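You operate a simulated robot arm through the tools that you are given. There is no shell and no other tool. Be economical: measure what you need, move in short steps, check, and stop when the job is done.

You are at the controls of a simulated two-armed robot. One attempt, no reset.

JOB
Pick up the yellow pen with one hand, pass it to the other hand and put it on the top of the low shelf.

It is judged by the outcome, as a careful person would: the job done as asked, and still so three seconds after it is handed in. It fails if anything else is knocked over, pushed out of place, dropped, spilled or broken.

ROBOT AND FRAMES
Two 7-joint arms with two-finger parallel grippers on one trunk, on a base that drives. Base frame: it is fixed to the floor where the robot stands at the start and does not move with it; the origin is under the middle of the robot, x ahead of it, y to its left, z up. Units: mm, degrees, N and s.
The left shoulder is at the start at [10, 213, 1196], the right one opposite. With the tool pointing down near the work surface each hand reaches from about 260 to 920 mm from the robot's upright axis, wherever it stands, measured 20 degrees to its own side. Places, roughly: top of the low shelf [-2700, -200, 800]; yellow pen (3x3x13 cm) [500, -100, 900]. Payload 4.4 kg a hand.
The tool frame of a hand sits at the grasp point between the pads (the TCP): z along the fingers, y along the line on which they close. The tips reach 23 mm beyond it. The gripper opens to 94 mm. The fingers are 38 mm wide and 10 mm thick; the gripper's body (54 by 96 mm) begins 39 mm behind the TCP.
Orientation is that of the tool frame in the base frame, as a unit quaternion [x, y, z, w]. With the fingers straight down and closing along the base's y, the tool's x points along the base's -x, its y along +y and its z along -z.

CONTROLS
- The arms move only by the tool play_rows. It takes "left_plan", "right_plan" or both (then of equal length, played together; a hand with none holds still); each is one flat list of numbers, 6 for each row, row after row: the shift along the tool's x, y, z in units of 50 mm (1.0 is 50 mm), then the turn, a rotation vector about the tool's x, y, z in units of 6 degrees (1.0 is 6 degrees). In form: [dx, dy, dz, rx, ry, rz, dx, dy, dz, rx, ry, rz, ...]. A call has 1 to 10 rows; each row shifts and turns the commanded pose from where the row before left it, along the tool's axes as they then stand. "left_jaw" and "right_jaw" are, for a hand that has rows, the finger opening in m, from 0 to 0.094, set as the call begins (left out, the last holds). A call with a number of a shift or a turn outside -1 to 1 is refused whole. Rows are played at 5 a second. More than 50 mm and 8.6 degrees between two rows, or a gripper value outside its range, and nothing of the call is played. Where a pose cannot be reached the arm comes as near as it can. A force on the tool above 40 N (or 10 N above the force at the start of the call, whichever is more), or a blocked arm, ends the call early, and 0.2 s more pass. Each finger travels about 108 mm/s and halts on what it meets, pressing with about 43 N; the grip force reading is that of the motor and also rises with nothing between the fingers. The clock runs only during rows and for 0.2 s after the last one: add rows that do not move to give the fingers time. The reply holds the time, the measured pose of the TCP, the force on the tool along the base axes, the opening and the grip force, in the units named above and with some noise, with the torque about the TCP (base axes, N m) and any sound that the robot's microphone picked up, and new pictures: "views" is both (left out), scene, wrist or none (wrist: the cameras of the hands that moved).
- Cameras (640 x 400 px; columns grow to the right, rows downward): "scene" is now at [115.1, -2.1, 1374.1]; the picture's right is [-0.08, -1.00, 0.00], its down [-0.53, 0.04, -0.85] and it looks along [0.84, -0.07, -0.53] (base axes); focal length 274 px, centre (320, 200). "left" rides on the left gripper at [86, -16, -75] in its tool frame; the picture's right is [0.18, 0.98, 0.00], its down [-0.58, 0.11, -0.81] and it looks along [-0.79, 0.15, 0.59] (tool axes); focal length 243 px, centre (320, 200). "right" rides on the right gripper at [86, 16, -75] in its tool frame; the picture's right is [-0.18, 0.98, 0.00], its down [-0.58, -0.11, -0.81] and it looks along [-0.79, -0.15, 0.59] (tool axes); focal length 243 px, centre (320, 200). There is no depth. A picture from a camera that has moved, and an enlarged one, comes with that camera's place and axes in the base frame and with its lens.
- lift_body(by): slides the trunk up (or, below 0, down) by that many mm; the arms and the scene camera ride with it, the base frame stays. It gives what a move gives, with no picture.
- steer(legs): drives the robot by 1 to 6 legs, each [ahead, left, turn to the left] in mm, mm and degrees, along the robot's own axes; the way and the turn of a leg run together, so that a leg with both is an arc; at most 1500 mm and 180 degrees a leg. The arms and the cameras ride along, it lands a little off, and it stops where it bumps. It gives what a move gives, and a new picture of the scene camera.
- turn_head(pan, tilt): turns the head with the scene camera to pan (to the left, within 80 degrees either way) and tilt (down, from -29 to 69), counted from straight ahead of the robot. It gives what a move gives, and a new picture of the scene camera.
- zoom(camera, box): a new picture of the part [left, top, right, bottom] of that camera's present view, enlarged. The clock stands still meanwhile.
- close_job(): hands the job in; it is judged then, once.

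Go step by step. Nothing tells you exact positions but the pictures and the camera data: compare them with the known pose of the tool, close in by small moves and look again before you grip or let go. The budget is 120 turns and 260 pictures, counting those below and the enlarged ones. Unless the task says otherwise, let go and move clear before handing in, and close with one line.

The tools are called after "Call:" as a command line: name --argument value ..., lists and objects as JSON in quotes. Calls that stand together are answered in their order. play_rows: Moves the arms, as the interface text tells. Its arguments: {"type":"object","properties":{"left_plan":{"type":"array"},"left_jaw":{"type":"number"},"right_plan":{"type":"array"},"right_jaw":{"type":"number"},"views":{"type":"string","enum":["both","scene","wrist","none"]}},"required":[]} The other tools are called the same way: lift_body (by) slides the trunk up or down; steer (legs) drives the base; turn_head (pan, tilt) turns the head that bears the scene camera; zoom (camera, box) takes an enlarged picture of a part of a camera's view; close_job () hands the job in.

At the start:

```text
time: 0.0
left_tool_pos: [300.3, 119.4, 1103.9]
left_ee_rot: [-0.014, 1.0, -0.002, 0.007]
left_force: [0.4, 0.1, 0.1]
left_moment: [-0.01, -0.02, 0.0]
left_width: 93.7
left_finger_force: 0.1
right_tool_pos: [572.2, -363.2, 1157.8]
right_ee_rot: [-0.013, 1.0, -0.001, 0.016]
right_force: [-0.2, 0.0, 0.7]
right_moment: [0.01, -0.01, -0.02]
right_width: 94.0
right_finger_force: 0.0
trunk travel left (down, up): [-275.0, 288.0]
robot x, y, heading: [-5.2, -3.0, 1.5]
head pan, tilt: [-6.3, 34.1]
```

scene: 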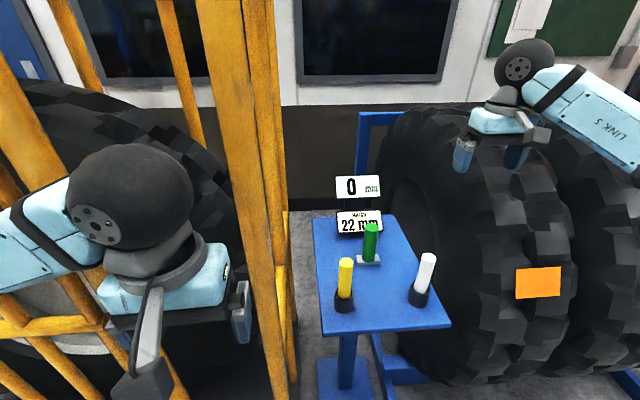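
right: 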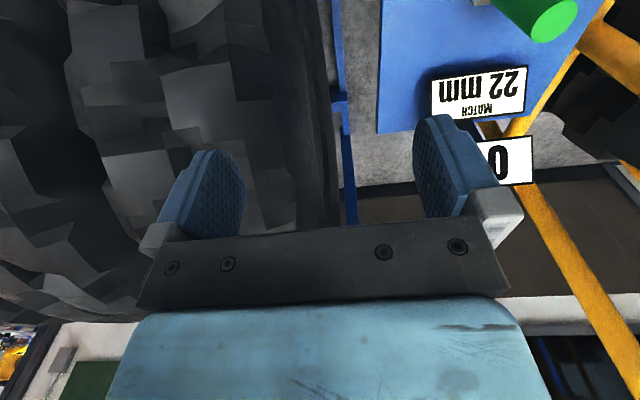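
left: 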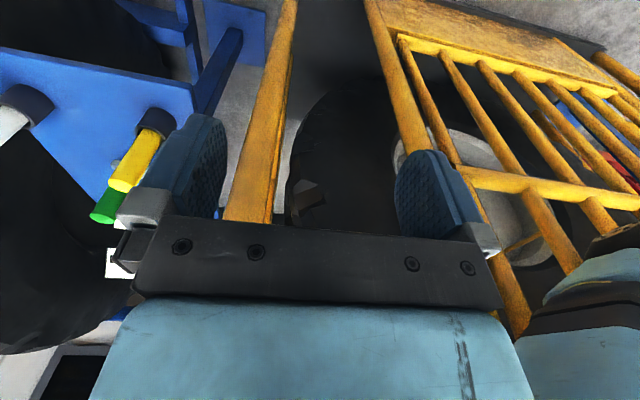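

The yellow pen stands in a dark cup on the blue stand, with the green and white pens near it and the yellow rails to the left. I'll look closer first.

Call:
zoom --camera "scene" --box '[280, 160, 480, 360]'

Call:
zoom --camera "left" --box '[0, 40, 300, 280]'

```text
2.00 times, centred on (380, 260) of scene
camera zoom: at [115.1, -2.1, 1374.1], right [-0.08, -1.0, 0.0], down [-0.53, 0.04, -0.85], along [0.84, -0.07, -0.53], focal length 548 px, centre (200, 80)
```

zoom: 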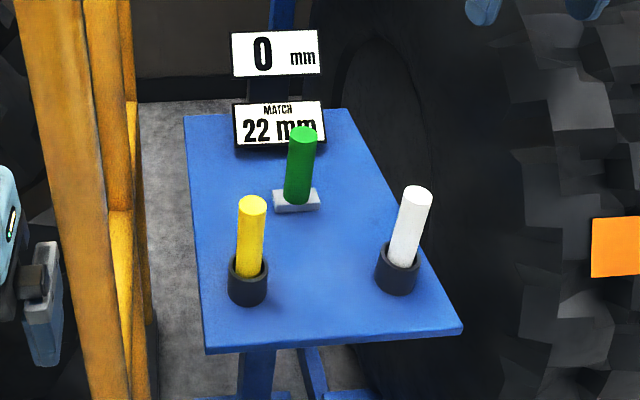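

```text
1.67 times, centred on (150, 160) of left
camera zoom: at [213.9, 100.3, 1178.2], right [-0.21, 0.98, -0.01], down [0.57, 0.13, 0.81], along [0.79, 0.17, -0.58], focal length 404 px, centre (603, 267)
```

zoom: 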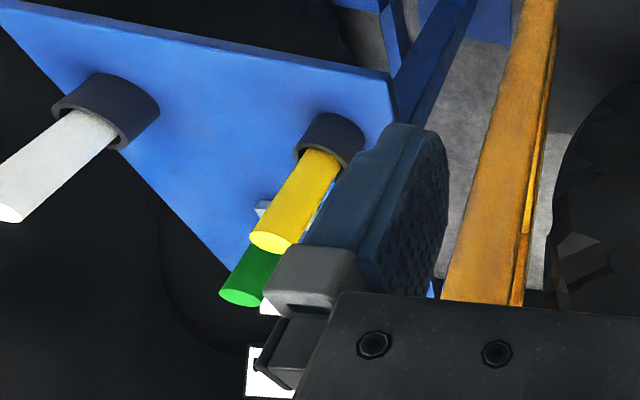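

The yellow pen stands upright with its top near [474, -80, 1008], about 90 mm clear of its cup. I'll bring the right hand above it at a safe height.

Call:
play_rows --right_plan '[0.26, 0.81, 0, 0, 0, 0, 0.26, 0.81, 0, 0, 0, 0, 0.26, 0.81, 0, 0, 0, 0, 0.26, 0.81, 0, 0, 0, 0, 0.26, 0.81, 0, 0, 0, 0, 0.26, 0.81, 0, 0, 0, 0, 0.26, 0.81, 0, 0, 0, 0, 0, 0, 0, 0, 0, 0]' --right_jaw 0.094

```text
time: 1.8
left_tool_pos: [305.4, 117.4, 1103.1]
left_ee_rot: [-0.019, 1.0, 0.001, 0.002]
left_force: [-0.3, -0.3, 0.6]
left_moment: [0.02, -0.01, 0.01]
left_width: 94.1
left_finger_force: 0.1
right_tool_pos: [478.1, -79.6, 1150.5]
right_ee_rot: [-0.016, 1.0, 0.002, 0.013]
right_force: [-0.3, -0.1, -0.2]
right_moment: [0.01, 0.04, 0.02]
right_width: 94.1
right_finger_force: 0.0
trunk travel left (down, up): [-275.0, 288.0]
robot x, y, heading: [-5.4, -2.4, 2.2]
head pan, tilt: [-6.3, 34.1]
camera scene: at [120.9, -6.6, 1373.6], right [-0.08, -1.0, 0.0], down [-0.54, 0.04, -0.84], along [0.84, -0.06, -0.54], focal length 274 px, centre (320, 200)
camera right: at [389.3, -65.1, 1224.2], right [0.15, 0.99, 0.01], down [0.56, -0.09, 0.82], along [0.81, -0.12, -0.57], focal length 243 px, centre (320, 200)
```

scene: 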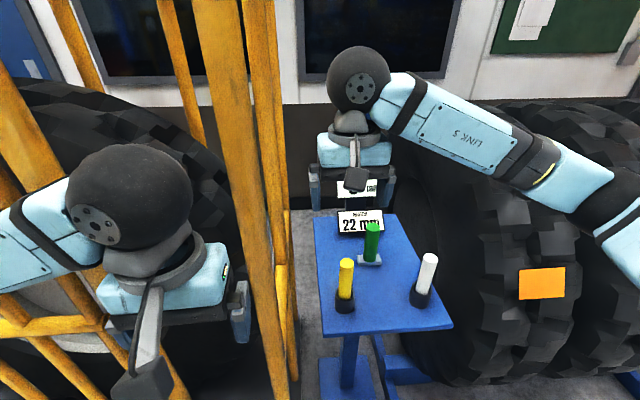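
right: 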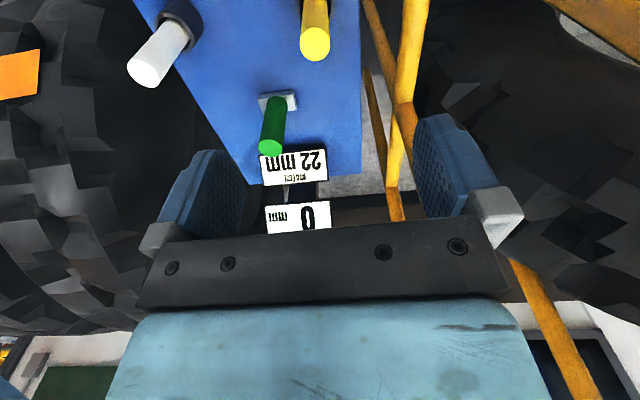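

The hand is directly above the pen (estimate [478, -81]). I'll go part way down and look again.

Call:
play_rows --right_plan '[0.02, -0.01, 0.8, 0, 0, 0, 0.02, -0.01, 0.8, 0, 0, 0, 0, 0, 0.6, 0, 0, 0, 0, 0, 0, 0, 0, 0]'

```text
time: 2.8
left_tool_pos: [303.4, 116.6, 1102.8]
left_ee_rot: [-0.019, 1.0, 0.001, 0.002]
left_force: [0.1, 0.0, 0.5]
left_moment: [-0.01, 0.0, -0.03]
left_width: 93.8
left_finger_force: 0.1
right_tool_pos: [478.4, -84.4, 1040.9]
right_ee_rot: [-0.017, 1.0, 0.0, 0.013]
right_force: [-0.8, 0.7, -0.3]
right_moment: [0.04, 0.01, -0.01]
right_width: 93.8
right_finger_force: 0.1
trunk travel left (down, up): [-275.0, 288.0]
robot x, y, heading: [-7.9, 1.7, 1.9]
head pan, tilt: [-6.3, 34.1]
camera scene: at [120.9, -6.4, 1373.7], right [-0.08, -1.0, 0.0], down [-0.54, 0.04, -0.84], along [0.84, -0.06, -0.54], focal length 274 px, centre (320, 200)
camera right: at [390.5, -69.8, 1114.1], right [0.15, 0.99, 0.01], down [0.56, -0.09, 0.82], along [0.81, -0.12, -0.57], focal length 243 px, centre (320, 200)
```

scene: 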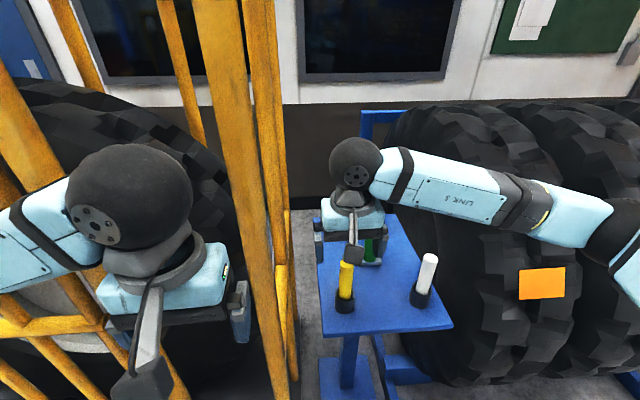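
right: 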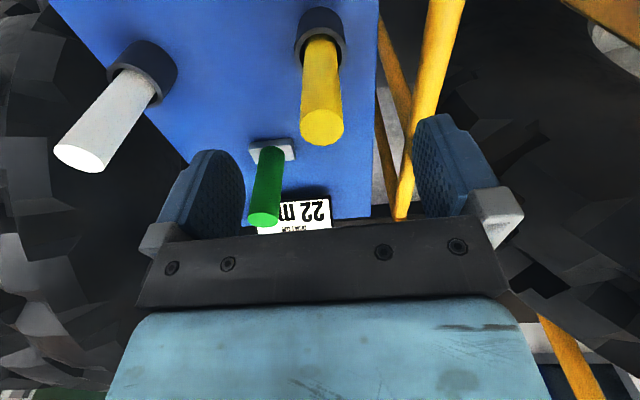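

Pen top now fixes at about [474, -81, 1008], well centred. Descend to grip its upper part.

Call:
play_rows --right_plan '[0.05, 0.05, 0.55, 0, 0, 0, 0.05, 0.01, 0.5, 0, 0, 0, 0, 0, 0, 0, 0, 0]' --views "both"

```text
time: 3.6
left_tool_pos: [304.2, 117.4, 1103.6]
left_ee_rot: [-0.019, 1.0, 0.001, 0.003]
left_force: [0.8, 0.0, 0.5]
left_moment: [0.01, 0.01, -0.02]
left_width: 93.9
left_finger_force: 0.0
right_tool_pos: [474.6, -80.2, 988.6]
right_ee_rot: [-0.018, 1.0, 0.001, 0.014]
right_force: [0.2, 0.2, 0.2]
right_moment: [0.01, 0.0, -0.02]
right_width: 94.2
right_finger_force: 0.0
trunk travel left (down, up): [-275.0, 288.0]
robot x, y, heading: [-9.6, -0.6, 1.8]
head pan, tilt: [-6.3, 34.1]
camera scene: at [120.9, -6.4, 1373.7], right [-0.08, -1.0, 0.0], down [-0.54, 0.04, -0.84], along [0.84, -0.06, -0.54], focal length 274 px, centre (320, 200)
camera right: at [386.3, -66.7, 1061.8], right [0.15, 0.99, 0.01], down [0.56, -0.09, 0.82], along [0.81, -0.12, -0.57], focal length 243 px, centre (320, 200)
```

scene: 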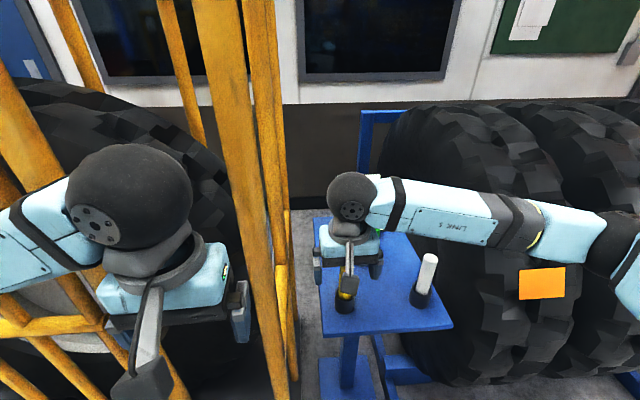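
right: 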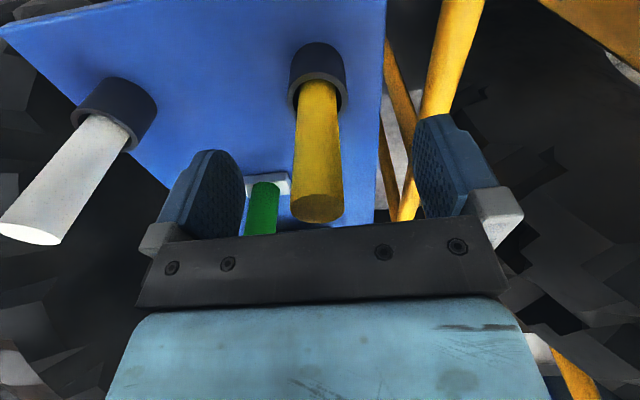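

Aligned: the pen is between the pads, its top about 16 mm above the TCP. A touch lower, then close.

Call:
play_rows --right_plan '[0, 0, 0.12, 0, 0, 0, 0, 0, 0, 0, 0, 0]' --views "none"

Call:
play_rows --right_plan '[0, 0, 0, 0, 0, 0, 0, 0, 0, 0, 0, 0, 0, 0, 0, 0, 0, 0, 0, 0, 0, 0, 0, 0, 0, 0, 0, 0, 0, 0]' --right_jaw 0.015 --views "wrist"

```text
time: 4.2
left_tool_pos: [305.1, 117.1, 1103.0]
left_ee_rot: [-0.019, 1.0, 0.002, 0.002]
left_force: [0.5, 0.2, -0.4]
left_moment: [-0.03, -0.02, 0.0]
left_width: 93.7
left_finger_force: 0.0
right_tool_pos: [475.1, -80.7, 981.9]
right_ee_rot: [-0.017, 1.0, 0.0, 0.013]
right_force: [0.7, 0.0, -0.2]
right_moment: [0.0, -0.03, -0.01]
right_width: 94.1
right_finger_force: 0.0
trunk travel left (down, up): [-275.0, 288.0]
robot x, y, heading: [-7.3, -0.3, 2.0]
head pan, tilt: [-6.3, 34.1]
```

```text
time: 5.4
left_tool_pos: [305.8, 118.5, 1104.2]
left_ee_rot: [-0.019, 1.0, 0.001, 0.003]
left_force: [-0.3, 0.5, -0.2]
left_moment: [0.01, 0.01, -0.01]
left_width: 94.0
left_finger_force: 0.0
right_tool_pos: [475.4, -79.8, 982.7]
right_ee_rot: [-0.018, 1.0, 0.001, 0.013]
right_force: [-0.3, -0.6, 0.4]
right_moment: [-0.07, 0.02, 0.03]
right_width: 24.7
right_finger_force: 43.0
trunk travel left (down, up): [-275.0, 288.0]
robot x, y, heading: [-5.3, -1.8, 2.0]
head pan, tilt: [-6.3, 34.1]
camera right: at [386.7, -66.5, 1055.8], right [0.15, 0.99, 0.01], down [0.56, -0.09, 0.82], along [0.81, -0.12, -0.57], focal length 243 px, centre (320, 200)
```

right: 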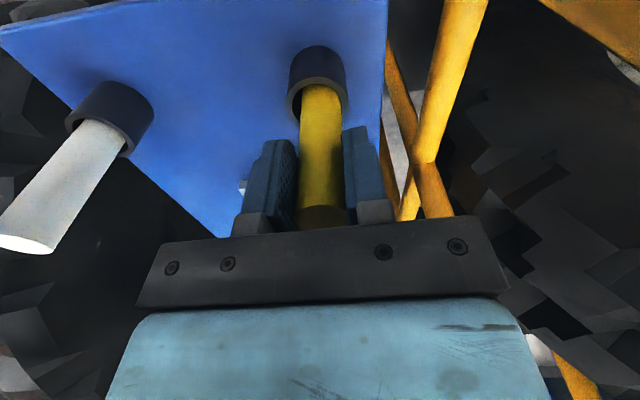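

The pen is gripped (24.7 mm, 43 N). Lift straight out of the cup.

Call:
play_rows --right_plan '[0, 0, -0.5, 0, 0, 0, 0, 0, -0.6, 0, 0, 0, 0, 0, -0.8, 0, 0, 0, 0, 0, -0.8, 0, 0, 0, 0, 0, -0.8, 0, 0, 0, 0, 0, 0, 0, 0, 0]'

```text
time: 6.8
left_tool_pos: [303.7, 119.1, 1104.0]
left_ee_rot: [-0.02, 1.0, 0.001, 0.002]
left_force: [0.2, 0.4, 0.0]
left_moment: [0.01, 0.01, 0.01]
left_width: 94.1
left_finger_force: 0.0
right_tool_pos: [470.0, -79.6, 1158.6]
right_ee_rot: [-0.018, 1.0, 0.001, 0.013]
right_force: [-0.5, -0.5, -0.1]
right_moment: [0.01, -0.03, 0.01]
right_width: 24.6
right_finger_force: 43.2
trunk travel left (down, up): [-275.0, 288.0]
robot x, y, heading: [-3.7, -2.8, 2.1]
head pan, tilt: [-6.3, 34.1]
camera scene: at [121.1, -6.5, 1373.7], right [-0.08, -1.0, 0.0], down [-0.54, 0.04, -0.84], along [0.84, -0.06, -0.54], focal length 274 px, centre (320, 200)
camera right: at [381.0, -65.3, 1231.6], right [0.15, 0.99, 0.01], down [0.56, -0.09, 0.82], along [0.81, -0.12, -0.57], focal length 243 px, centre (320, 200)
```

scene: 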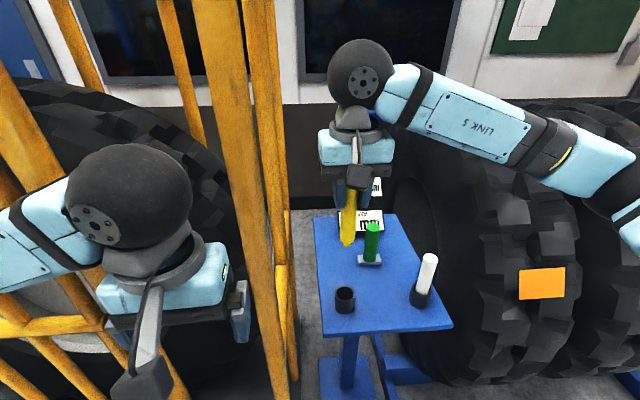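
right: 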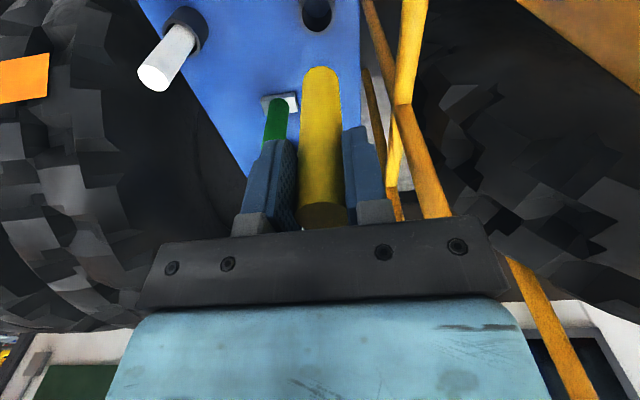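

The pen is out of its cup. Before backing off, I'll look to both sides.

Call:
turn_head --pan 80 --tilt 25

Call:
turn_head --pan -80 --tilt 25

```text
time: 8.4
left_tool_pos: [305.0, 117.6, 1103.5]
left_ee_rot: [-0.02, 1.0, 0.002, 0.003]
left_force: [-0.3, 0.3, -0.5]
left_moment: [0.03, 0.0, 0.03]
left_width: 94.0
left_finger_force: 0.1
right_tool_pos: [470.2, -79.3, 1157.8]
right_ee_rot: [-0.018, 1.0, 0.001, 0.014]
right_force: [-0.1, -0.2, 0.0]
right_moment: [-0.03, -0.01, 0.02]
right_width: 24.2
right_finger_force: 43.2
trunk travel left (down, up): [-275.0, 288.0]
robot x, y, heading: [-4.0, -0.6, 1.9]
head pan, tilt: [80.0, 25.0]
camera scene: at [45.4, 91.4, 1386.3], right [0.99, -0.14, 0.02], down [-0.04, -0.42, -0.91], along [0.14, 0.9, -0.42], focal length 274 px, centre (320, 200)
```

scene: 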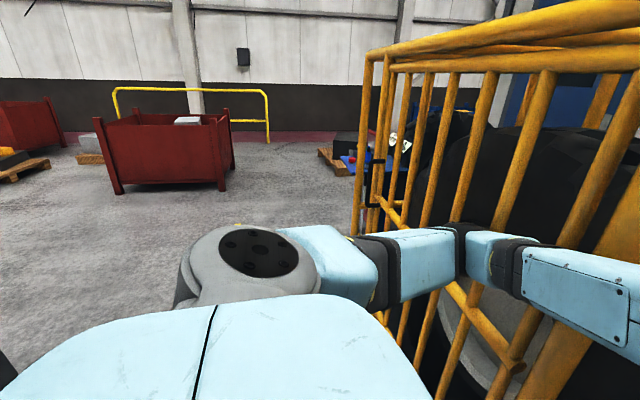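

```text
time: 10.9
left_tool_pos: [306.0, 118.5, 1103.2]
left_ee_rot: [-0.02, 1.0, 0.001, 0.002]
left_force: [-1.2, -0.4, 0.6]
left_moment: [0.04, 0.02, 0.05]
left_width: 93.9
left_finger_force: 0.0
right_tool_pos: [470.6, -79.0, 1157.4]
right_ee_rot: [-0.017, 1.0, 0.001, 0.013]
right_force: [-0.3, 0.9, 0.8]
right_moment: [0.0, -0.05, 0.01]
right_width: 24.0
right_finger_force: 43.2
trunk travel left (down, up): [-275.0, 288.0]
robot x, y, heading: [-6.6, 1.7, 2.2]
head pan, tilt: [-80.0, 25.0]
camera scene: at [51.7, -89.9, 1386.1], right [-0.98, -0.21, -0.03], down [-0.06, 0.42, -0.91], along [0.2, -0.89, -0.42], focal length 274 px, centre (320, 200)
```

scene: 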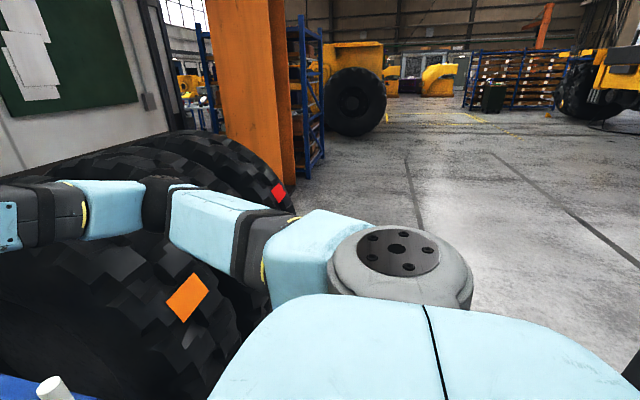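

Both sides are open floor behind the fence and tyres. Back straight off 700 mm and look again.

Call:
steer --legs '[[-700, 0, 0]]'

Call:
turn_head --pan 0 --tilt 34

```text
time: 14.7
left_tool_pos: [-373.6, 96.4, 1095.4]
left_ee_rot: [-0.019, 1.0, -0.001, -0.009]
left_force: [-0.3, -0.6, -0.4]
left_moment: [-0.02, -0.01, 0.0]
left_width: 94.0
left_finger_force: 0.1
right_tool_pos: [-204.2, -98.1, 1146.1]
right_ee_rot: [-0.018, 1.0, 0.0, 0.0]
right_force: [-0.7, 0.7, 0.2]
right_moment: [0.04, 0.01, 0.03]
right_width: 23.9
right_finger_force: 43.1
trunk travel left (down, up): [-275.0, 288.0]
robot x, y, heading: [-703.7, -21.5, 2.1]
head pan, tilt: [-80.0, 25.0]
camera scene: at [-618.4, -109.7, 1384.4], right [-0.98, -0.21, 0.0], down [-0.09, 0.41, -0.91], along [0.19, -0.89, -0.42], focal length 274 px, centre (320, 200)
```

scene: 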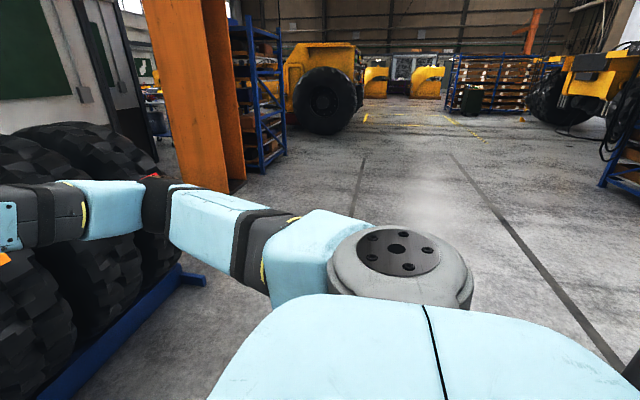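

```text
time: 16.2
left_tool_pos: [-373.3, 98.0, 1095.7]
left_ee_rot: [-0.019, 1.0, 0.0, -0.01]
left_force: [1.2, 0.4, 0.6]
left_moment: [0.0, -0.01, 0.02]
left_width: 94.0
left_finger_force: 0.1
right_tool_pos: [-206.1, -97.9, 1146.0]
right_ee_rot: [-0.019, 1.0, 0.0, 0.0]
right_force: [-0.7, 0.1, -0.8]
right_moment: [0.02, -0.01, -0.02]
right_width: 23.7
right_finger_force: 43.1
trunk travel left (down, up): [-275.0, 288.0]
robot x, y, heading: [-707.0, -21.9, 2.1]
head pan, tilt: [0.0, 34.0]
camera scene: at [-549.0, -16.4, 1370.2], right [0.04, -1.0, 0.0], down [-0.56, -0.02, -0.83], along [0.83, 0.03, -0.56], focal length 274 px, centre (320, 200)
```

scene: 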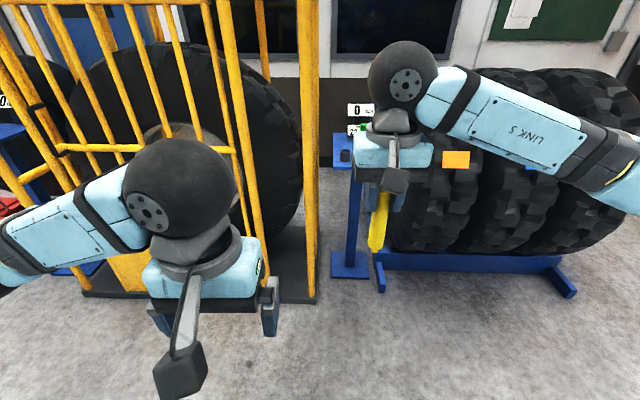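

Clear space now. Begin handover: tilt the right hand 45° so the pen points down-left, and yaw the left hand by 60° as a first part.

Call:
play_rows --right_plan '[0.1, -0.8, 0, 0, 0, 0, 0.1, 0, 0, -0.95, 0, 0, 0, 0, 0, -0.95, 0, 0, 0, 0, 0, -0.95, 0, 0, 0, 0, 0, -0.95, 0, 0, 0, 0, 0, -0.95, 0, 0, 0, 0, 0, -0.95, 0, 0, 0, 0, 0, -0.95, 0, 0, 0, 0, 0, -0.85, 0, 0, 0, 0, 0, 0, 0, 0]' --left_plan '[0, 0.95, 0, 0, 0, 0, 0, 0.4, 0, 0, 0, 1, 0, 0, 0, 0, 0, 1, 0, 0, 0, 0, 0, 1, 0, 0, 0, 0, 0, 1, 0, 0, 0, 0, 0, 1, 0, 0, 0, 0, 0, 1, 0, 0, 0, 0, 0, 1, 0, 0, 0, 0, 0, 1, 0, 0, 0, 0, 0, 1]'

```text
time: 18.4
left_tool_pos: [-375.5, 164.1, 1095.5]
left_ee_rot: [0.437, 0.899, -0.005, -0.009]
left_force: [-0.7, 0.3, 0.5]
left_moment: [-0.03, -0.01, -0.02]
left_width: 93.9
left_finger_force: 0.0
right_tool_pos: [-213.0, -138.0, 1145.0]
right_ee_rot: [-0.017, 0.923, 0.383, -0.008]
right_force: [-0.4, -0.2, -0.3]
right_moment: [-0.02, -0.05, 0.0]
right_width: 23.8
right_finger_force: 43.3
trunk travel left (down, up): [-275.0, 288.0]
robot x, y, heading: [-708.3, -23.0, 2.1]
head pan, tilt: [0.0, 34.0]
camera scene: at [-549.0, -16.0, 1370.2], right [0.04, -1.0, 0.0], down [-0.56, -0.02, -0.83], along [0.83, 0.03, -0.56], focal length 274 px, centre (320, 200)
camera right: at [-298.9, -181.9, 1210.6], right [0.16, 0.7, 0.7], down [0.6, -0.63, 0.49], along [0.78, 0.34, -0.52], focal length 243 px, centre (320, 200)
camera left: at [-440.6, 222.9, 1171.1], right [0.66, 0.75, -0.01], down [0.46, -0.39, 0.8], along [0.59, -0.53, -0.6], focal length 243 px, centre (320, 200)
```

scene: 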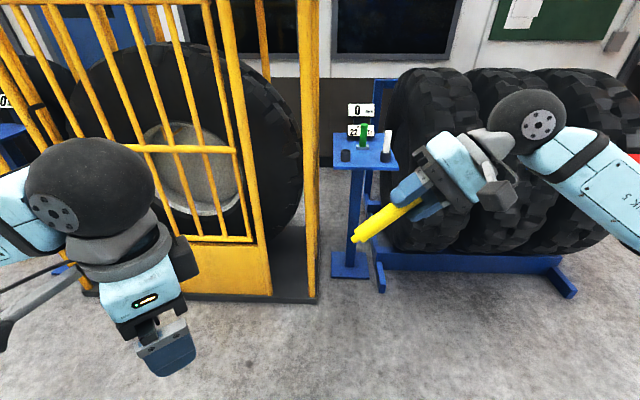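
right: 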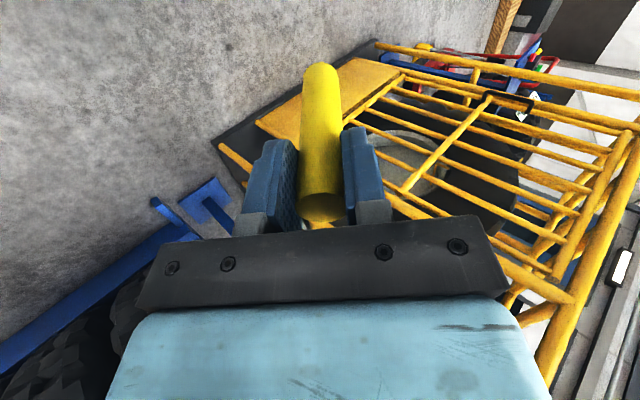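
left: 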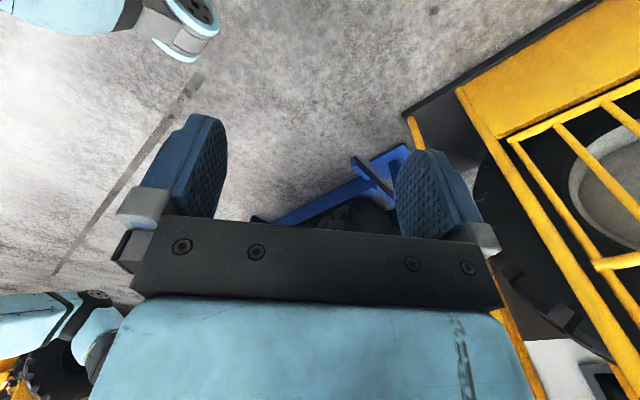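

Working well. Finish the left yaw and tilt it 45°, away from the pen for now.

Call:
play_rows --left_plan '[0, 0, -0.8, 0, 0, 0.91, 0, 0, -0.8, 0, 0, 0.91, 0, 0, 0, 0, 0, 0.91, 0, 0, 0, 0, 0, 0.91, 0, 0, 0, 0, 0, 0.91, 0, 0, 0, 0, 0, 0.91, 0, 0, 0, 0, 0, 0.91, 0, 0, 0, 0, -1, 0, 0, 0, 0, 0, -1, 0, 0, 0, 0, 0, -1, 0]' --views "none"

Call:
play_rows --left_plan '[0, 0, 0, 0, -1, 0, 0, 0, 0, 0, -1, 0, 0, 0, 0, 0, -1, 0, 0, 0, 0, 0, -1, 0, 0, 0, 0, 0, -0.5, 0, 0, 0, 0, 0, 0, 0]' --views "both"

```text
time: 20.6
left_tool_pos: [-373.7, 165.3, 1174.9]
left_ee_rot: [0.697, 0.7, -0.118, 0.105]
left_force: [0.3, 0.3, 0.1]
left_moment: [-0.03, 0.01, 0.0]
left_width: 94.0
left_finger_force: 0.1
right_tool_pos: [-215.0, -138.1, 1146.4]
right_ee_rot: [-0.017, 0.924, 0.382, -0.007]
right_force: [0.6, 1.0, -0.9]
right_moment: [-0.03, 0.0, 0.02]
right_width: 23.8
right_finger_force: 43.4
trunk travel left (down, up): [-275.0, 288.0]
robot x, y, heading: [-707.3, -21.9, 1.9]
head pan, tilt: [0.0, 34.0]
```

```text
time: 22.0
left_tool_pos: [-373.8, 163.9, 1175.0]
left_ee_rot: [0.651, 0.656, -0.277, 0.263]
left_force: [0.9, -0.7, 0.0]
left_moment: [0.01, -0.02, 0.0]
left_width: 94.0
left_finger_force: 0.1
right_tool_pos: [-213.3, -138.6, 1145.4]
right_ee_rot: [-0.017, 0.924, 0.382, -0.007]
right_force: [0.1, 0.2, -0.7]
right_moment: [-0.02, -0.01, 0.01]
right_width: 23.9
right_finger_force: 42.8
trunk travel left (down, up): [-275.0, 288.0]
robot x, y, heading: [-706.7, -23.7, 2.0]
head pan, tilt: [0.0, 34.0]
camera scene: at [-548.9, -16.3, 1370.2], right [0.04, -1.0, 0.0], down [-0.56, -0.02, -0.83], along [0.83, 0.03, -0.56], focal length 274 px, centre (320, 200)
camera left: at [-390.3, 278.3, 1167.0], right [0.98, 0.13, -0.15], down [0.13, 0.16, 0.98], along [0.15, -0.98, 0.14], focal length 243 px, centre (320, 200)
```

scene: 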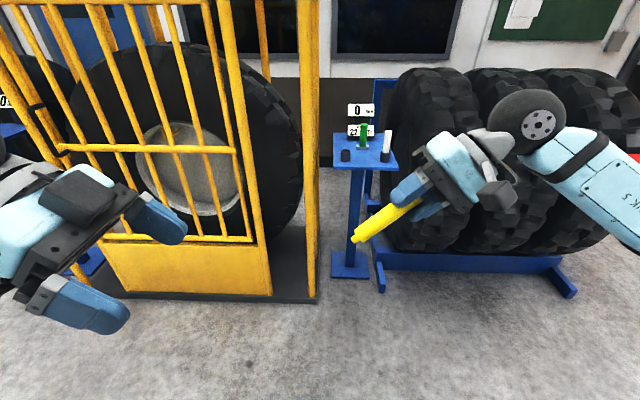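
left: 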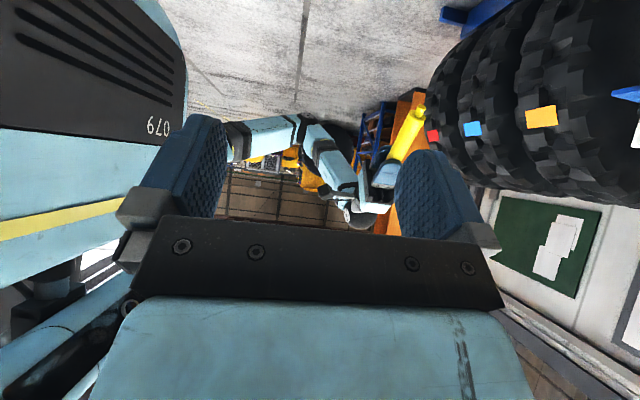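

Both hands are at matching 45° tilts. Move the left hand to a pre-grasp 120 mm off the pen's free part.

Call:
play_rows --left_plan '[-0.467, 0.537, 0.373, 0, 0, 0, -0.467, 0.537, 0.373, 0, 0, 0, -0.467, 0.537, 0.373, 0, 0, 0, -0.467, 0.537, 0.373, 0, 0, 0, -0.467, 0.537, 0.373, 0, 0, 0, -0.467, 0.537, 0.373, 0, 0, 0, 0, 0, 0, 0, 0, 0]' --left_jaw 0.094

```text
time: 23.6
left_tool_pos: [-211.5, -10.6, 1189.8]
left_ee_rot: [0.651, 0.656, -0.277, 0.263]
left_force: [0.2, -0.2, 0.1]
left_moment: [-0.03, 0.0, -0.02]
left_width: 94.3
left_finger_force: 0.1
right_tool_pos: [-214.6, -138.0, 1146.1]
right_ee_rot: [-0.017, 0.924, 0.383, -0.007]
right_force: [-0.5, -0.6, -0.2]
right_moment: [-0.01, -0.02, -0.01]
right_width: 23.7
right_finger_force: 42.9
trunk travel left (down, up): [-275.0, 288.0]
robot x, y, heading: [-707.0, -20.1, 2.2]
head pan, tilt: [0.0, 34.0]
camera scene: at [-549.4, -15.4, 1370.3], right [0.04, -1.0, 0.0], down [-0.56, -0.02, -0.83], along [0.83, 0.03, -0.56], focal length 274 px, centre (320, 200)
camera left: at [-228.1, 102.5, 1182.5], right [0.98, 0.13, -0.15], down [0.13, 0.16, 0.98], along [0.15, -0.98, 0.14], focal length 243 px, centre (320, 200)
```

scene: 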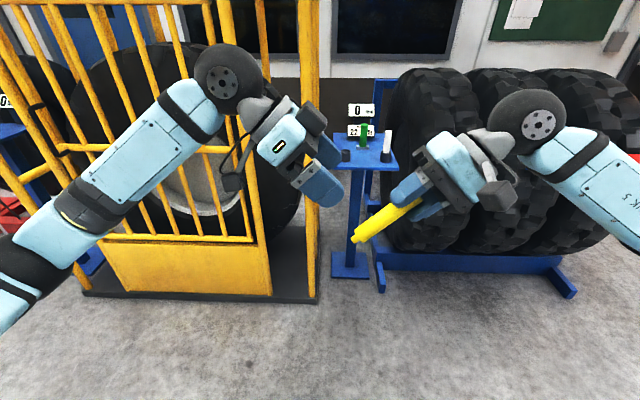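
left: 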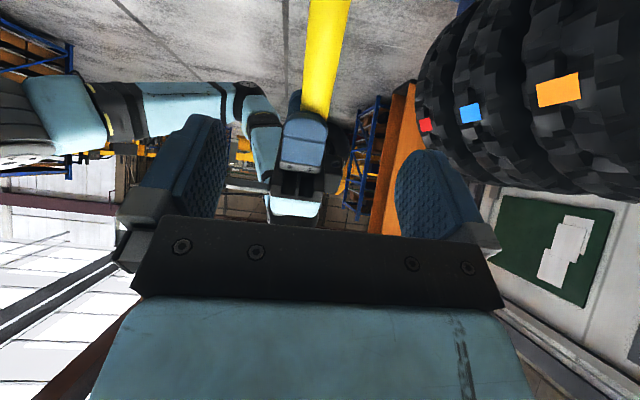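

The pen is centred between the left fingers. Advance 70 mm, look, then the rest.

Call:
play_rows --left_plan '[0, -0.05, 0.7, 0, 0, 0, 0, 0, 0.7, 0, 0, 0, 0, 0, 0, 0, 0, 0]'

```text
time: 24.4
left_tool_pos: [-215.4, -63.1, 1140.4]
left_ee_rot: [0.65, 0.657, -0.277, 0.264]
left_force: [0.9, 0.5, 0.2]
left_moment: [0.0, 0.0, -0.02]
left_width: 94.0
left_finger_force: 0.2
right_tool_pos: [-214.6, -138.4, 1146.2]
right_ee_rot: [-0.017, 0.923, 0.383, -0.007]
right_force: [-1.1, 0.5, -0.7]
right_moment: [-0.04, 0.01, 0.0]
right_width: 23.4
right_finger_force: 42.7
trunk travel left (down, up): [-275.0, 288.0]
robot x, y, heading: [-707.1, -19.7, 1.9]
head pan, tilt: [0.0, 34.0]
camera scene: at [-549.2, -16.0, 1370.2], right [0.04, -1.0, 0.0], down [-0.56, -0.02, -0.83], along [0.83, 0.03, -0.56], focal length 274 px, centre (320, 200)
camera left: at [-232.7, 52.0, 1132.8], right [0.98, 0.13, -0.15], down [0.13, 0.16, 0.98], along [0.15, -0.98, 0.14], focal length 243 px, centre (320, 200)
```

scene: 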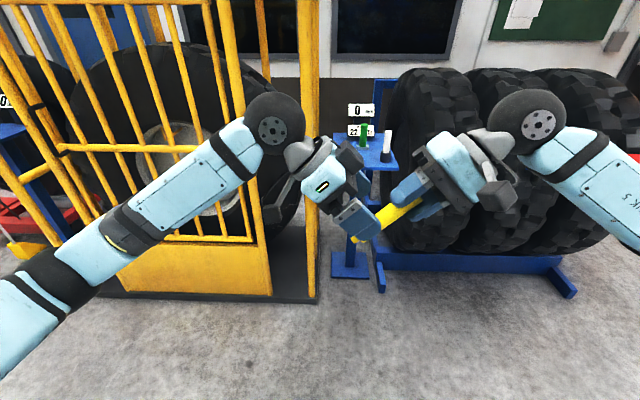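
left: 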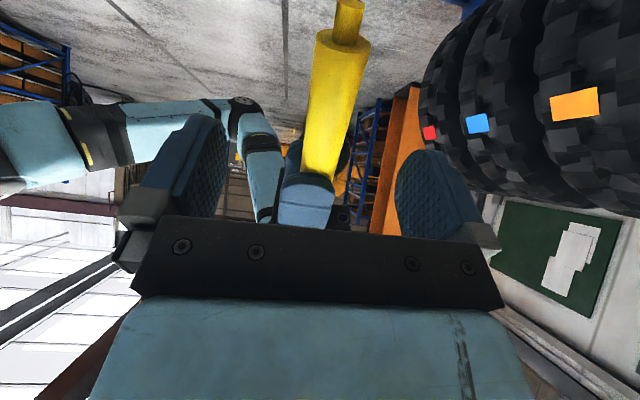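

The thick barrel runs well past where I'll grip (it has a thinner tip at its end). Advance the last 50 mm.

Call:
play_rows --left_plan '[0, 0, 0.5, 0, 0, 0, 0, 0, 0.5, 0, 0, 0, 0, 0, 0, 0, 0, 0]'

```text
time: 25.2
left_tool_pos: [-215.9, -97.2, 1106.4]
left_ee_rot: [0.65, 0.656, -0.277, 0.265]
left_force: [0.6, 0.4, -0.1]
left_moment: [-0.02, 0.0, -0.02]
left_width: 93.9
left_finger_force: 0.1
right_tool_pos: [-215.3, -137.7, 1146.1]
right_ee_rot: [-0.016, 0.924, 0.383, -0.008]
right_force: [0.6, 0.1, 0.5]
right_moment: [-0.01, 0.0, -0.01]
right_width: 23.9
right_finger_force: 43.0
trunk travel left (down, up): [-275.0, 288.0]
robot x, y, heading: [-706.2, -24.8, 2.3]
head pan, tilt: [0.0, 34.0]
camera scene: at [-549.1, -16.0, 1370.2], right [0.04, -1.0, 0.0], down [-0.56, -0.02, -0.83], along [0.83, 0.03, -0.56], focal length 274 px, centre (320, 200)
camera left: at [-233.4, 17.0, 1098.2], right [0.98, 0.13, -0.15], down [0.13, 0.16, 0.98], along [0.15, -0.98, 0.14], focal length 243 px, centre (320, 200)
```

scene: 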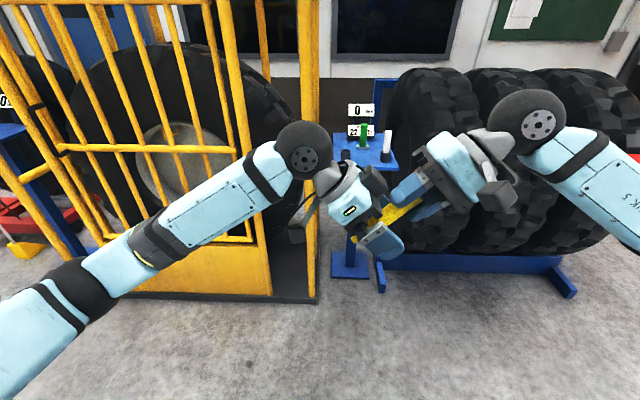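
left: 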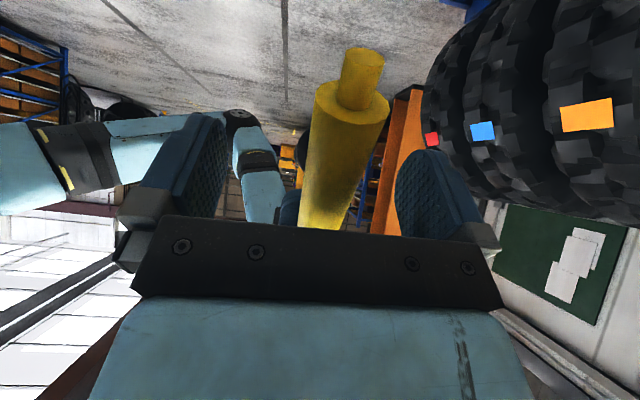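

Call:
zoom --camera "left" --box '[200, 20, 480, 240]'

```text
1.82 times, centred on (340, 130) of left
camera zoom: at [-233.4, 17.0, 1098.2], right [0.98, 0.13, -0.15], down [0.13, 0.16, 0.98], along [0.15, -0.98, 0.14], focal length 441 px, centre (284, 327)
```

zoom: 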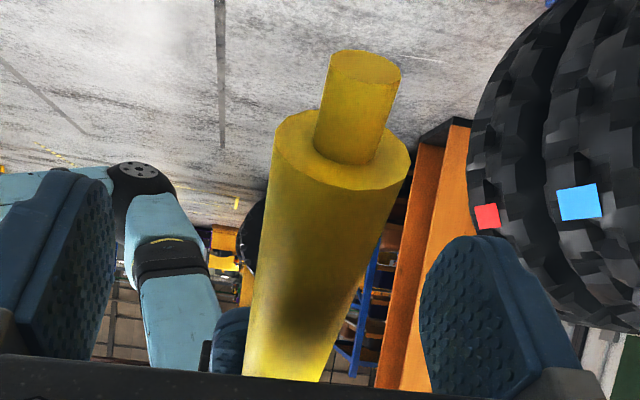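

The pen sits about 6 mm toward +x from the left hand's centre; correct and close.

Call:
play_rows --left_plan '[0, 0.12, 0.02, 0, 0, 0, 0, 0, 0, 0, 0, 0]' --views "none"

Call:
play_rows --left_plan '[0, 0, 0, 0, 0, 0, 0, 0, 0, 0, 0, 0, 0, 0, 0, 0, 0, 0, 0, 0, 0, 0, 0, 0, 0, 0, 0, 0, 0, 0]' --left_jaw 0.015

```text
time: 25.8
left_tool_pos: [-210.9, -98.8, 1105.6]
left_ee_rot: [0.651, 0.656, -0.277, 0.264]
left_force: [0.3, 0.7, -0.3]
left_moment: [-0.03, -0.02, 0.01]
left_width: 93.9
left_finger_force: 0.0
right_tool_pos: [-214.4, -137.7, 1146.8]
right_ee_rot: [-0.017, 0.924, 0.383, -0.008]
right_force: [0.2, -0.3, -1.2]
right_moment: [-0.06, 0.01, 0.04]
right_width: 23.6
right_finger_force: 42.6
trunk travel left (down, up): [-275.0, 288.0]
robot x, y, heading: [-707.1, -27.1, 2.0]
head pan, tilt: [0.0, 34.0]
```

```text
time: 27.0
left_tool_pos: [-210.7, -98.7, 1105.8]
left_ee_rot: [0.651, 0.656, -0.276, 0.264]
left_force: [1.3, -0.1, -0.6]
left_moment: [0.01, 1.08, 0.99]
left_width: 23.6
left_finger_force: 43.0
right_tool_pos: [-213.4, -138.0, 1147.3]
right_ee_rot: [-0.017, 0.924, 0.383, -0.007]
right_force: [-1.3, 1.1, -1.1]
right_moment: [0.0, -1.01, -0.88]
right_width: 23.6
right_finger_force: 43.1
trunk travel left (down, up): [-275.0, 288.0]
robot x, y, heading: [-705.1, -23.5, 2.0]
head pan, tilt: [0.0, 34.0]
camera scene: at [-549.0, -16.3, 1370.2], right [0.04, -1.0, 0.0], down [-0.56, -0.02, -0.83], along [0.83, 0.03, -0.56], focal length 274 px, centre (320, 200)
camera left: at [-227.4, 16.3, 1097.8], right [0.98, 0.13, -0.15], down [0.13, 0.16, 0.98], along [0.15, -0.98, 0.14], focal length 243 px, centre (320, 200)
```

scene: 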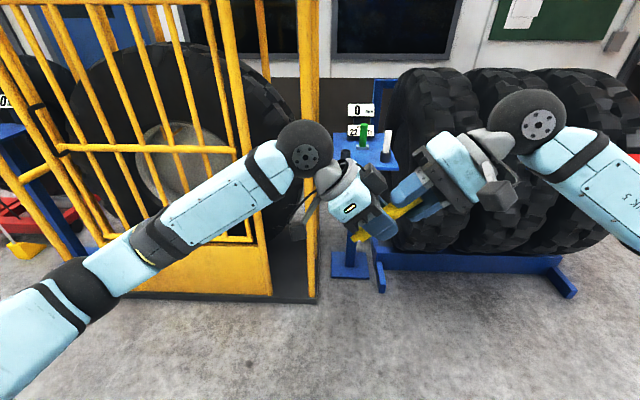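
left: 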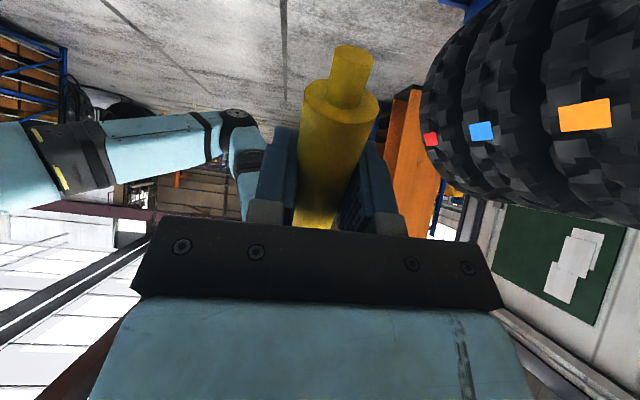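

The left hand holds the pen firmly (23.6 mm, 43 N). Now open the right, then back it off along its fingers.

Call:
play_rows --right_plan '[0, 0, 0, 0, 0, 0, 0, 0, 0, 0, 0, 0, 0, 0, 0, 0, 0, 0, 0, 0, 0, 0, 0, 0]' --right_jaw 0.08 --views "none"

Call:
play_rows --right_plan '[0, 0, -0.4, 0, 0, 0, 0, 0, -0.6, 0, 0, 0, 0, 0, -0.9, 0, 0, 0, 0, 0, -0.9, 0, 0, 0, 0, 0, 0, 0, 0, 0]'

```text
time: 28.0
left_tool_pos: [-209.0, -97.1, 1105.4]
left_ee_rot: [0.65, 0.656, -0.276, 0.265]
left_force: [-0.6, 13.0, 8.6]
left_moment: [-0.75, -0.12, 0.19]
left_width: 18.8
left_finger_force: 43.5
right_tool_pos: [-215.2, -139.5, 1145.4]
right_ee_rot: [-0.016, 0.924, 0.381, -0.008]
right_force: [0.1, -13.2, -7.6]
right_moment: [-0.13, 0.19, -0.24]
right_width: 73.4
right_finger_force: 0.2
trunk travel left (down, up): [-275.0, 288.0]
robot x, y, heading: [-704.6, -21.1, 2.0]
head pan, tilt: [0.0, 34.0]
```

```text
time: 29.2
left_tool_pos: [-210.5, -97.9, 1105.4]
left_ee_rot: [0.651, 0.656, -0.277, 0.263]
left_force: [0.1, -0.6, -0.2]
left_moment: [-0.02, 0.02, -0.03]
left_width: 23.3
left_finger_force: 42.7
right_tool_pos: [-209.2, -234.4, 1244.0]
right_ee_rot: [-0.017, 0.924, 0.382, -0.007]
right_force: [0.2, -0.1, 1.1]
right_moment: [-0.04, 0.02, 0.01]
right_width: 79.8
right_finger_force: 0.0
trunk travel left (down, up): [-275.0, 288.0]
robot x, y, heading: [-702.3, -24.3, 2.2]
head pan, tilt: [0.0, 34.0]
camera scene: at [-548.7, -16.1, 1370.1], right [0.04, -1.0, 0.0], down [-0.56, -0.02, -0.83], along [0.83, 0.03, -0.56], focal length 274 px, centre (320, 200)
camera right: at [-295.1, -278.8, 1308.6], right [0.16, 0.7, 0.7], down [0.61, -0.63, 0.49], along [0.78, 0.34, -0.52], focal length 243 px, centre (320, 200)
```

scene: 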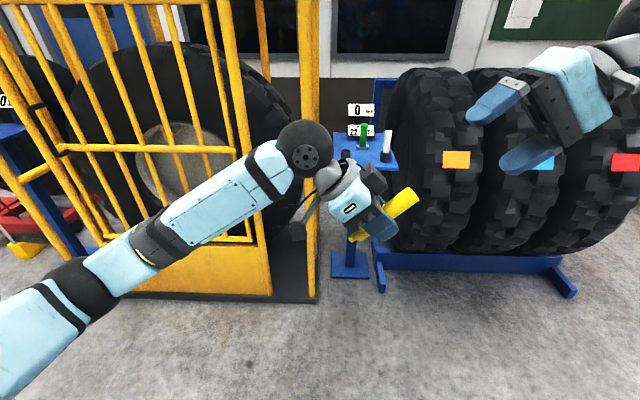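
right: 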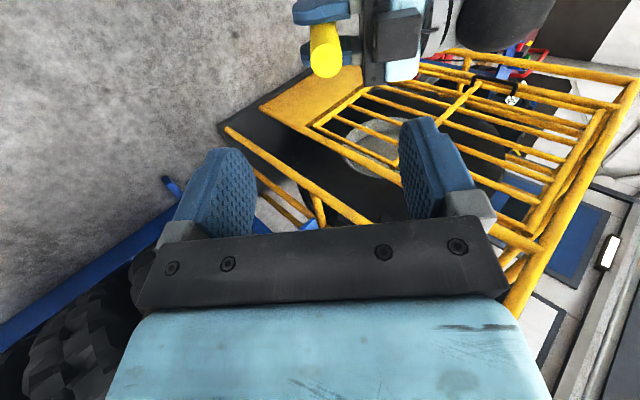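

Handover done; the pen stays in the left hand. Check its grip, and turn toward the shelf.

Call:
zoom --camera "left" --box '[160, 0, 480, 240]'

Call:
steer --legs '[[0, 0, -100]]'

```text
1.67 times, centred on (320, 120) of left
camera zoom: at [-227.4, 16.3, 1097.7], right [0.98, 0.13, -0.15], down [0.13, 0.16, 0.98], along [0.15, -0.98, 0.14], focal length 404 px, centre (320, 333)
```

zoom: 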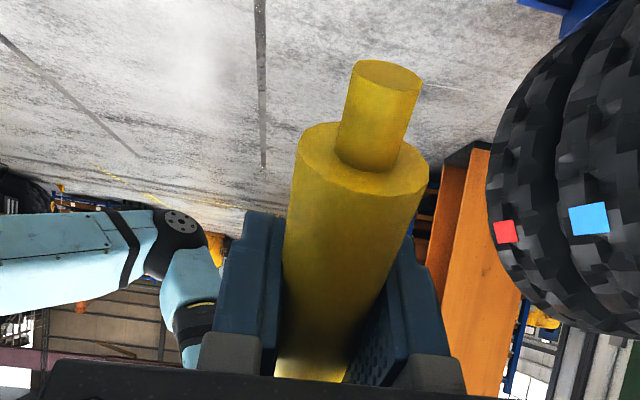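

```text
time: 33.9
left_tool_pos: [-870.6, -494.8, 1106.1]
left_ee_rot: [0.92, -0.082, -0.38, -0.044]
left_force: [0.2, 0.9, -1.2]
left_moment: [0.01, -0.02, 0.01]
left_width: 23.5
left_finger_force: 43.0
right_tool_pos: [-1004.9, -468.7, 1243.2]
right_ee_rot: [0.699, 0.604, 0.25, 0.289]
right_force: [0.1, -0.3, -0.4]
right_moment: [-0.01, 0.03, -0.04]
right_width: 80.2
right_finger_force: 0.1
trunk travel left (down, up): [-275.0, 288.0]
robot x, y, heading: [-701.6, -19.1, -98.4]
head pan, tilt: [0.0, 34.0]
camera scene: at [-728.1, -176.3, 1370.2], right [-0.99, 0.15, 0.0], down [0.08, 0.55, -0.83], along [-0.12, -0.82, -0.56], focal length 274 px, centre (320, 200)
```

scene: 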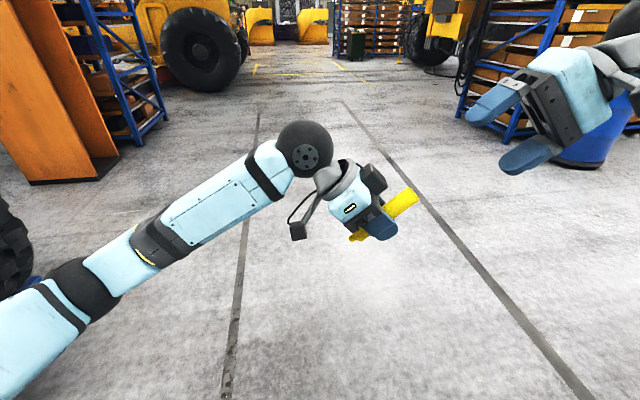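

Call:
turn_head --pan -75 --tilt 15

```text
time: 35.3
left_tool_pos: [-870.9, -493.7, 1104.6]
left_ee_rot: [0.92, -0.082, -0.381, -0.044]
left_force: [-0.1, -0.1, 0.4]
left_moment: [0.02, 0.0, -0.02]
left_width: 23.5
left_finger_force: 43.4
right_tool_pos: [-1005.2, -468.8, 1244.4]
right_ee_rot: [0.701, 0.602, 0.25, 0.29]
right_force: [-0.7, 0.5, 0.7]
right_moment: [0.0, -0.03, -0.02]
right_width: 79.7
right_finger_force: 0.2
trunk travel left (down, up): [-275.0, 288.0]
robot x, y, heading: [-707.4, -22.0, -98.5]
head pan, tilt: [-75.0, 15.0]
camera scene: at [-807.7, -99.4, 1400.6], right [-0.11, 0.99, 0.0], down [0.26, 0.03, -0.97], along [-0.96, -0.11, -0.26], focal length 274 px, centre (320, 200)
```

scene: 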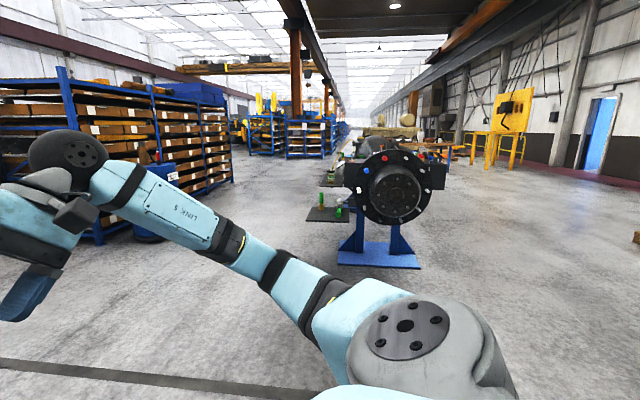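

Call:
zoom --camera "scene" --box '[280, 130, 460, 280]'

```text
2.67 times, centred on (370, 205) of scene
camera zoom: at [-807.7, -99.4, 1400.6], right [-0.11, 0.99, 0.0], down [0.26, 0.03, -0.97], along [-0.96, -0.11, -0.26], focal length 730 px, centre (187, 187)
```

zoom: 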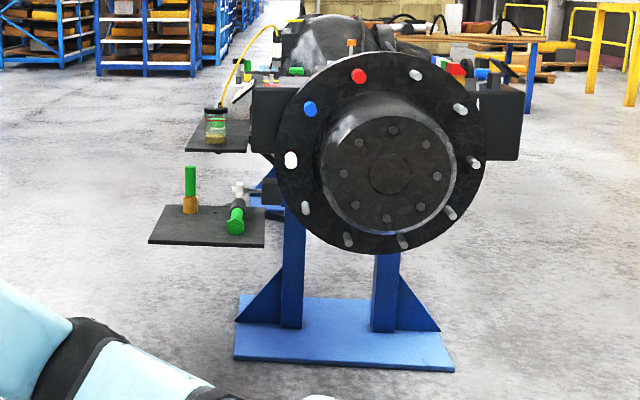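

The low shelf (z ≈ 800) is the dark lower plate beside the hub stand, spanning about x −2500…−2810, y −100…−380, and carries a green pin in a cup and a green tool; the front-left corner looks free. Turn to face it and go part way.

Call:
steer --legs '[[0, 0, -81.5]]'

Call:
turn_head --pan 0 --tilt 20

```text
time: 39.3
left_tool_pos: [-1193.1, 85.1, 1105.7]
left_ee_rot: [-0.635, 0.671, 0.256, 0.286]
left_force: [0.7, 0.3, 0.5]
left_moment: [0.02, 0.03, -0.03]
left_width: 23.4
left_finger_force: 43.2
right_tool_pos: [-1183.9, 220.9, 1242.3]
right_ee_rot: [0.924, -0.014, -0.005, 0.383]
right_force: [0.2, 0.4, -0.4]
right_moment: [0.01, 0.0, 0.01]
right_width: 79.6
right_finger_force: 0.1
trunk travel left (down, up): [-275.0, 288.0]
robot x, y, heading: [-702.8, -23.7, 178.5]
head pan, tilt: [-75.0, 15.0]
camera scene: at [-793.9, 70.7, 1400.6], right [0.97, 0.23, 0.0], down [0.06, -0.25, -0.97], along [-0.22, 0.94, -0.26], focal length 274 px, centre (320, 200)
```

scene: 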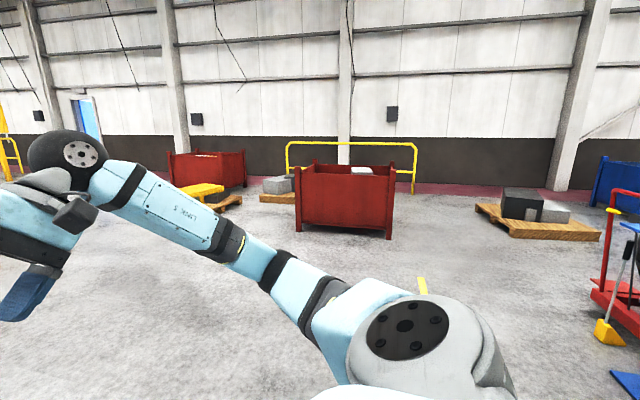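

```text
time: 40.8
left_tool_pos: [-1192.5, 86.1, 1106.2]
left_ee_rot: [-0.635, 0.671, 0.255, 0.285]
left_force: [-0.3, -0.3, -1.3]
left_moment: [0.02, 0.03, 0.0]
left_width: 23.5
left_finger_force: 43.0
right_tool_pos: [-1182.9, 221.3, 1244.1]
right_ee_rot: [0.924, -0.014, -0.006, 0.382]
right_force: [-0.2, 0.0, -1.1]
right_moment: [0.02, 0.01, 0.0]
right_width: 79.8
right_finger_force: 0.1
trunk travel left (down, up): [-275.0, 288.0]
robot x, y, heading: [-709.4, -24.1, 178.1]
head pan, tilt: [0.0, 20.0]
camera scene: at [-865.4, -17.6, 1392.5], right [0.03, 1.0, 0.0], down [0.34, -0.01, -0.94], along [-0.94, 0.03, -0.34], focal length 274 px, centre (320, 200)
```

scene: 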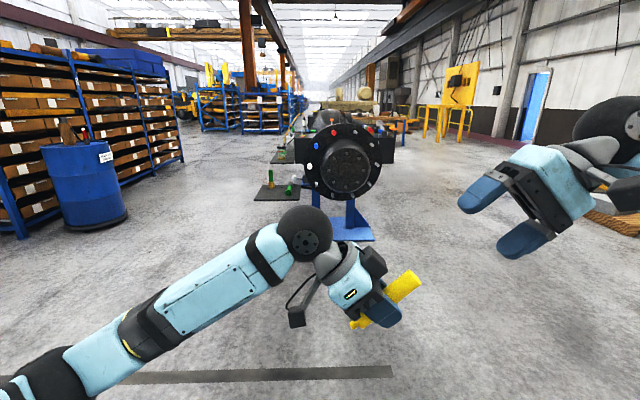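

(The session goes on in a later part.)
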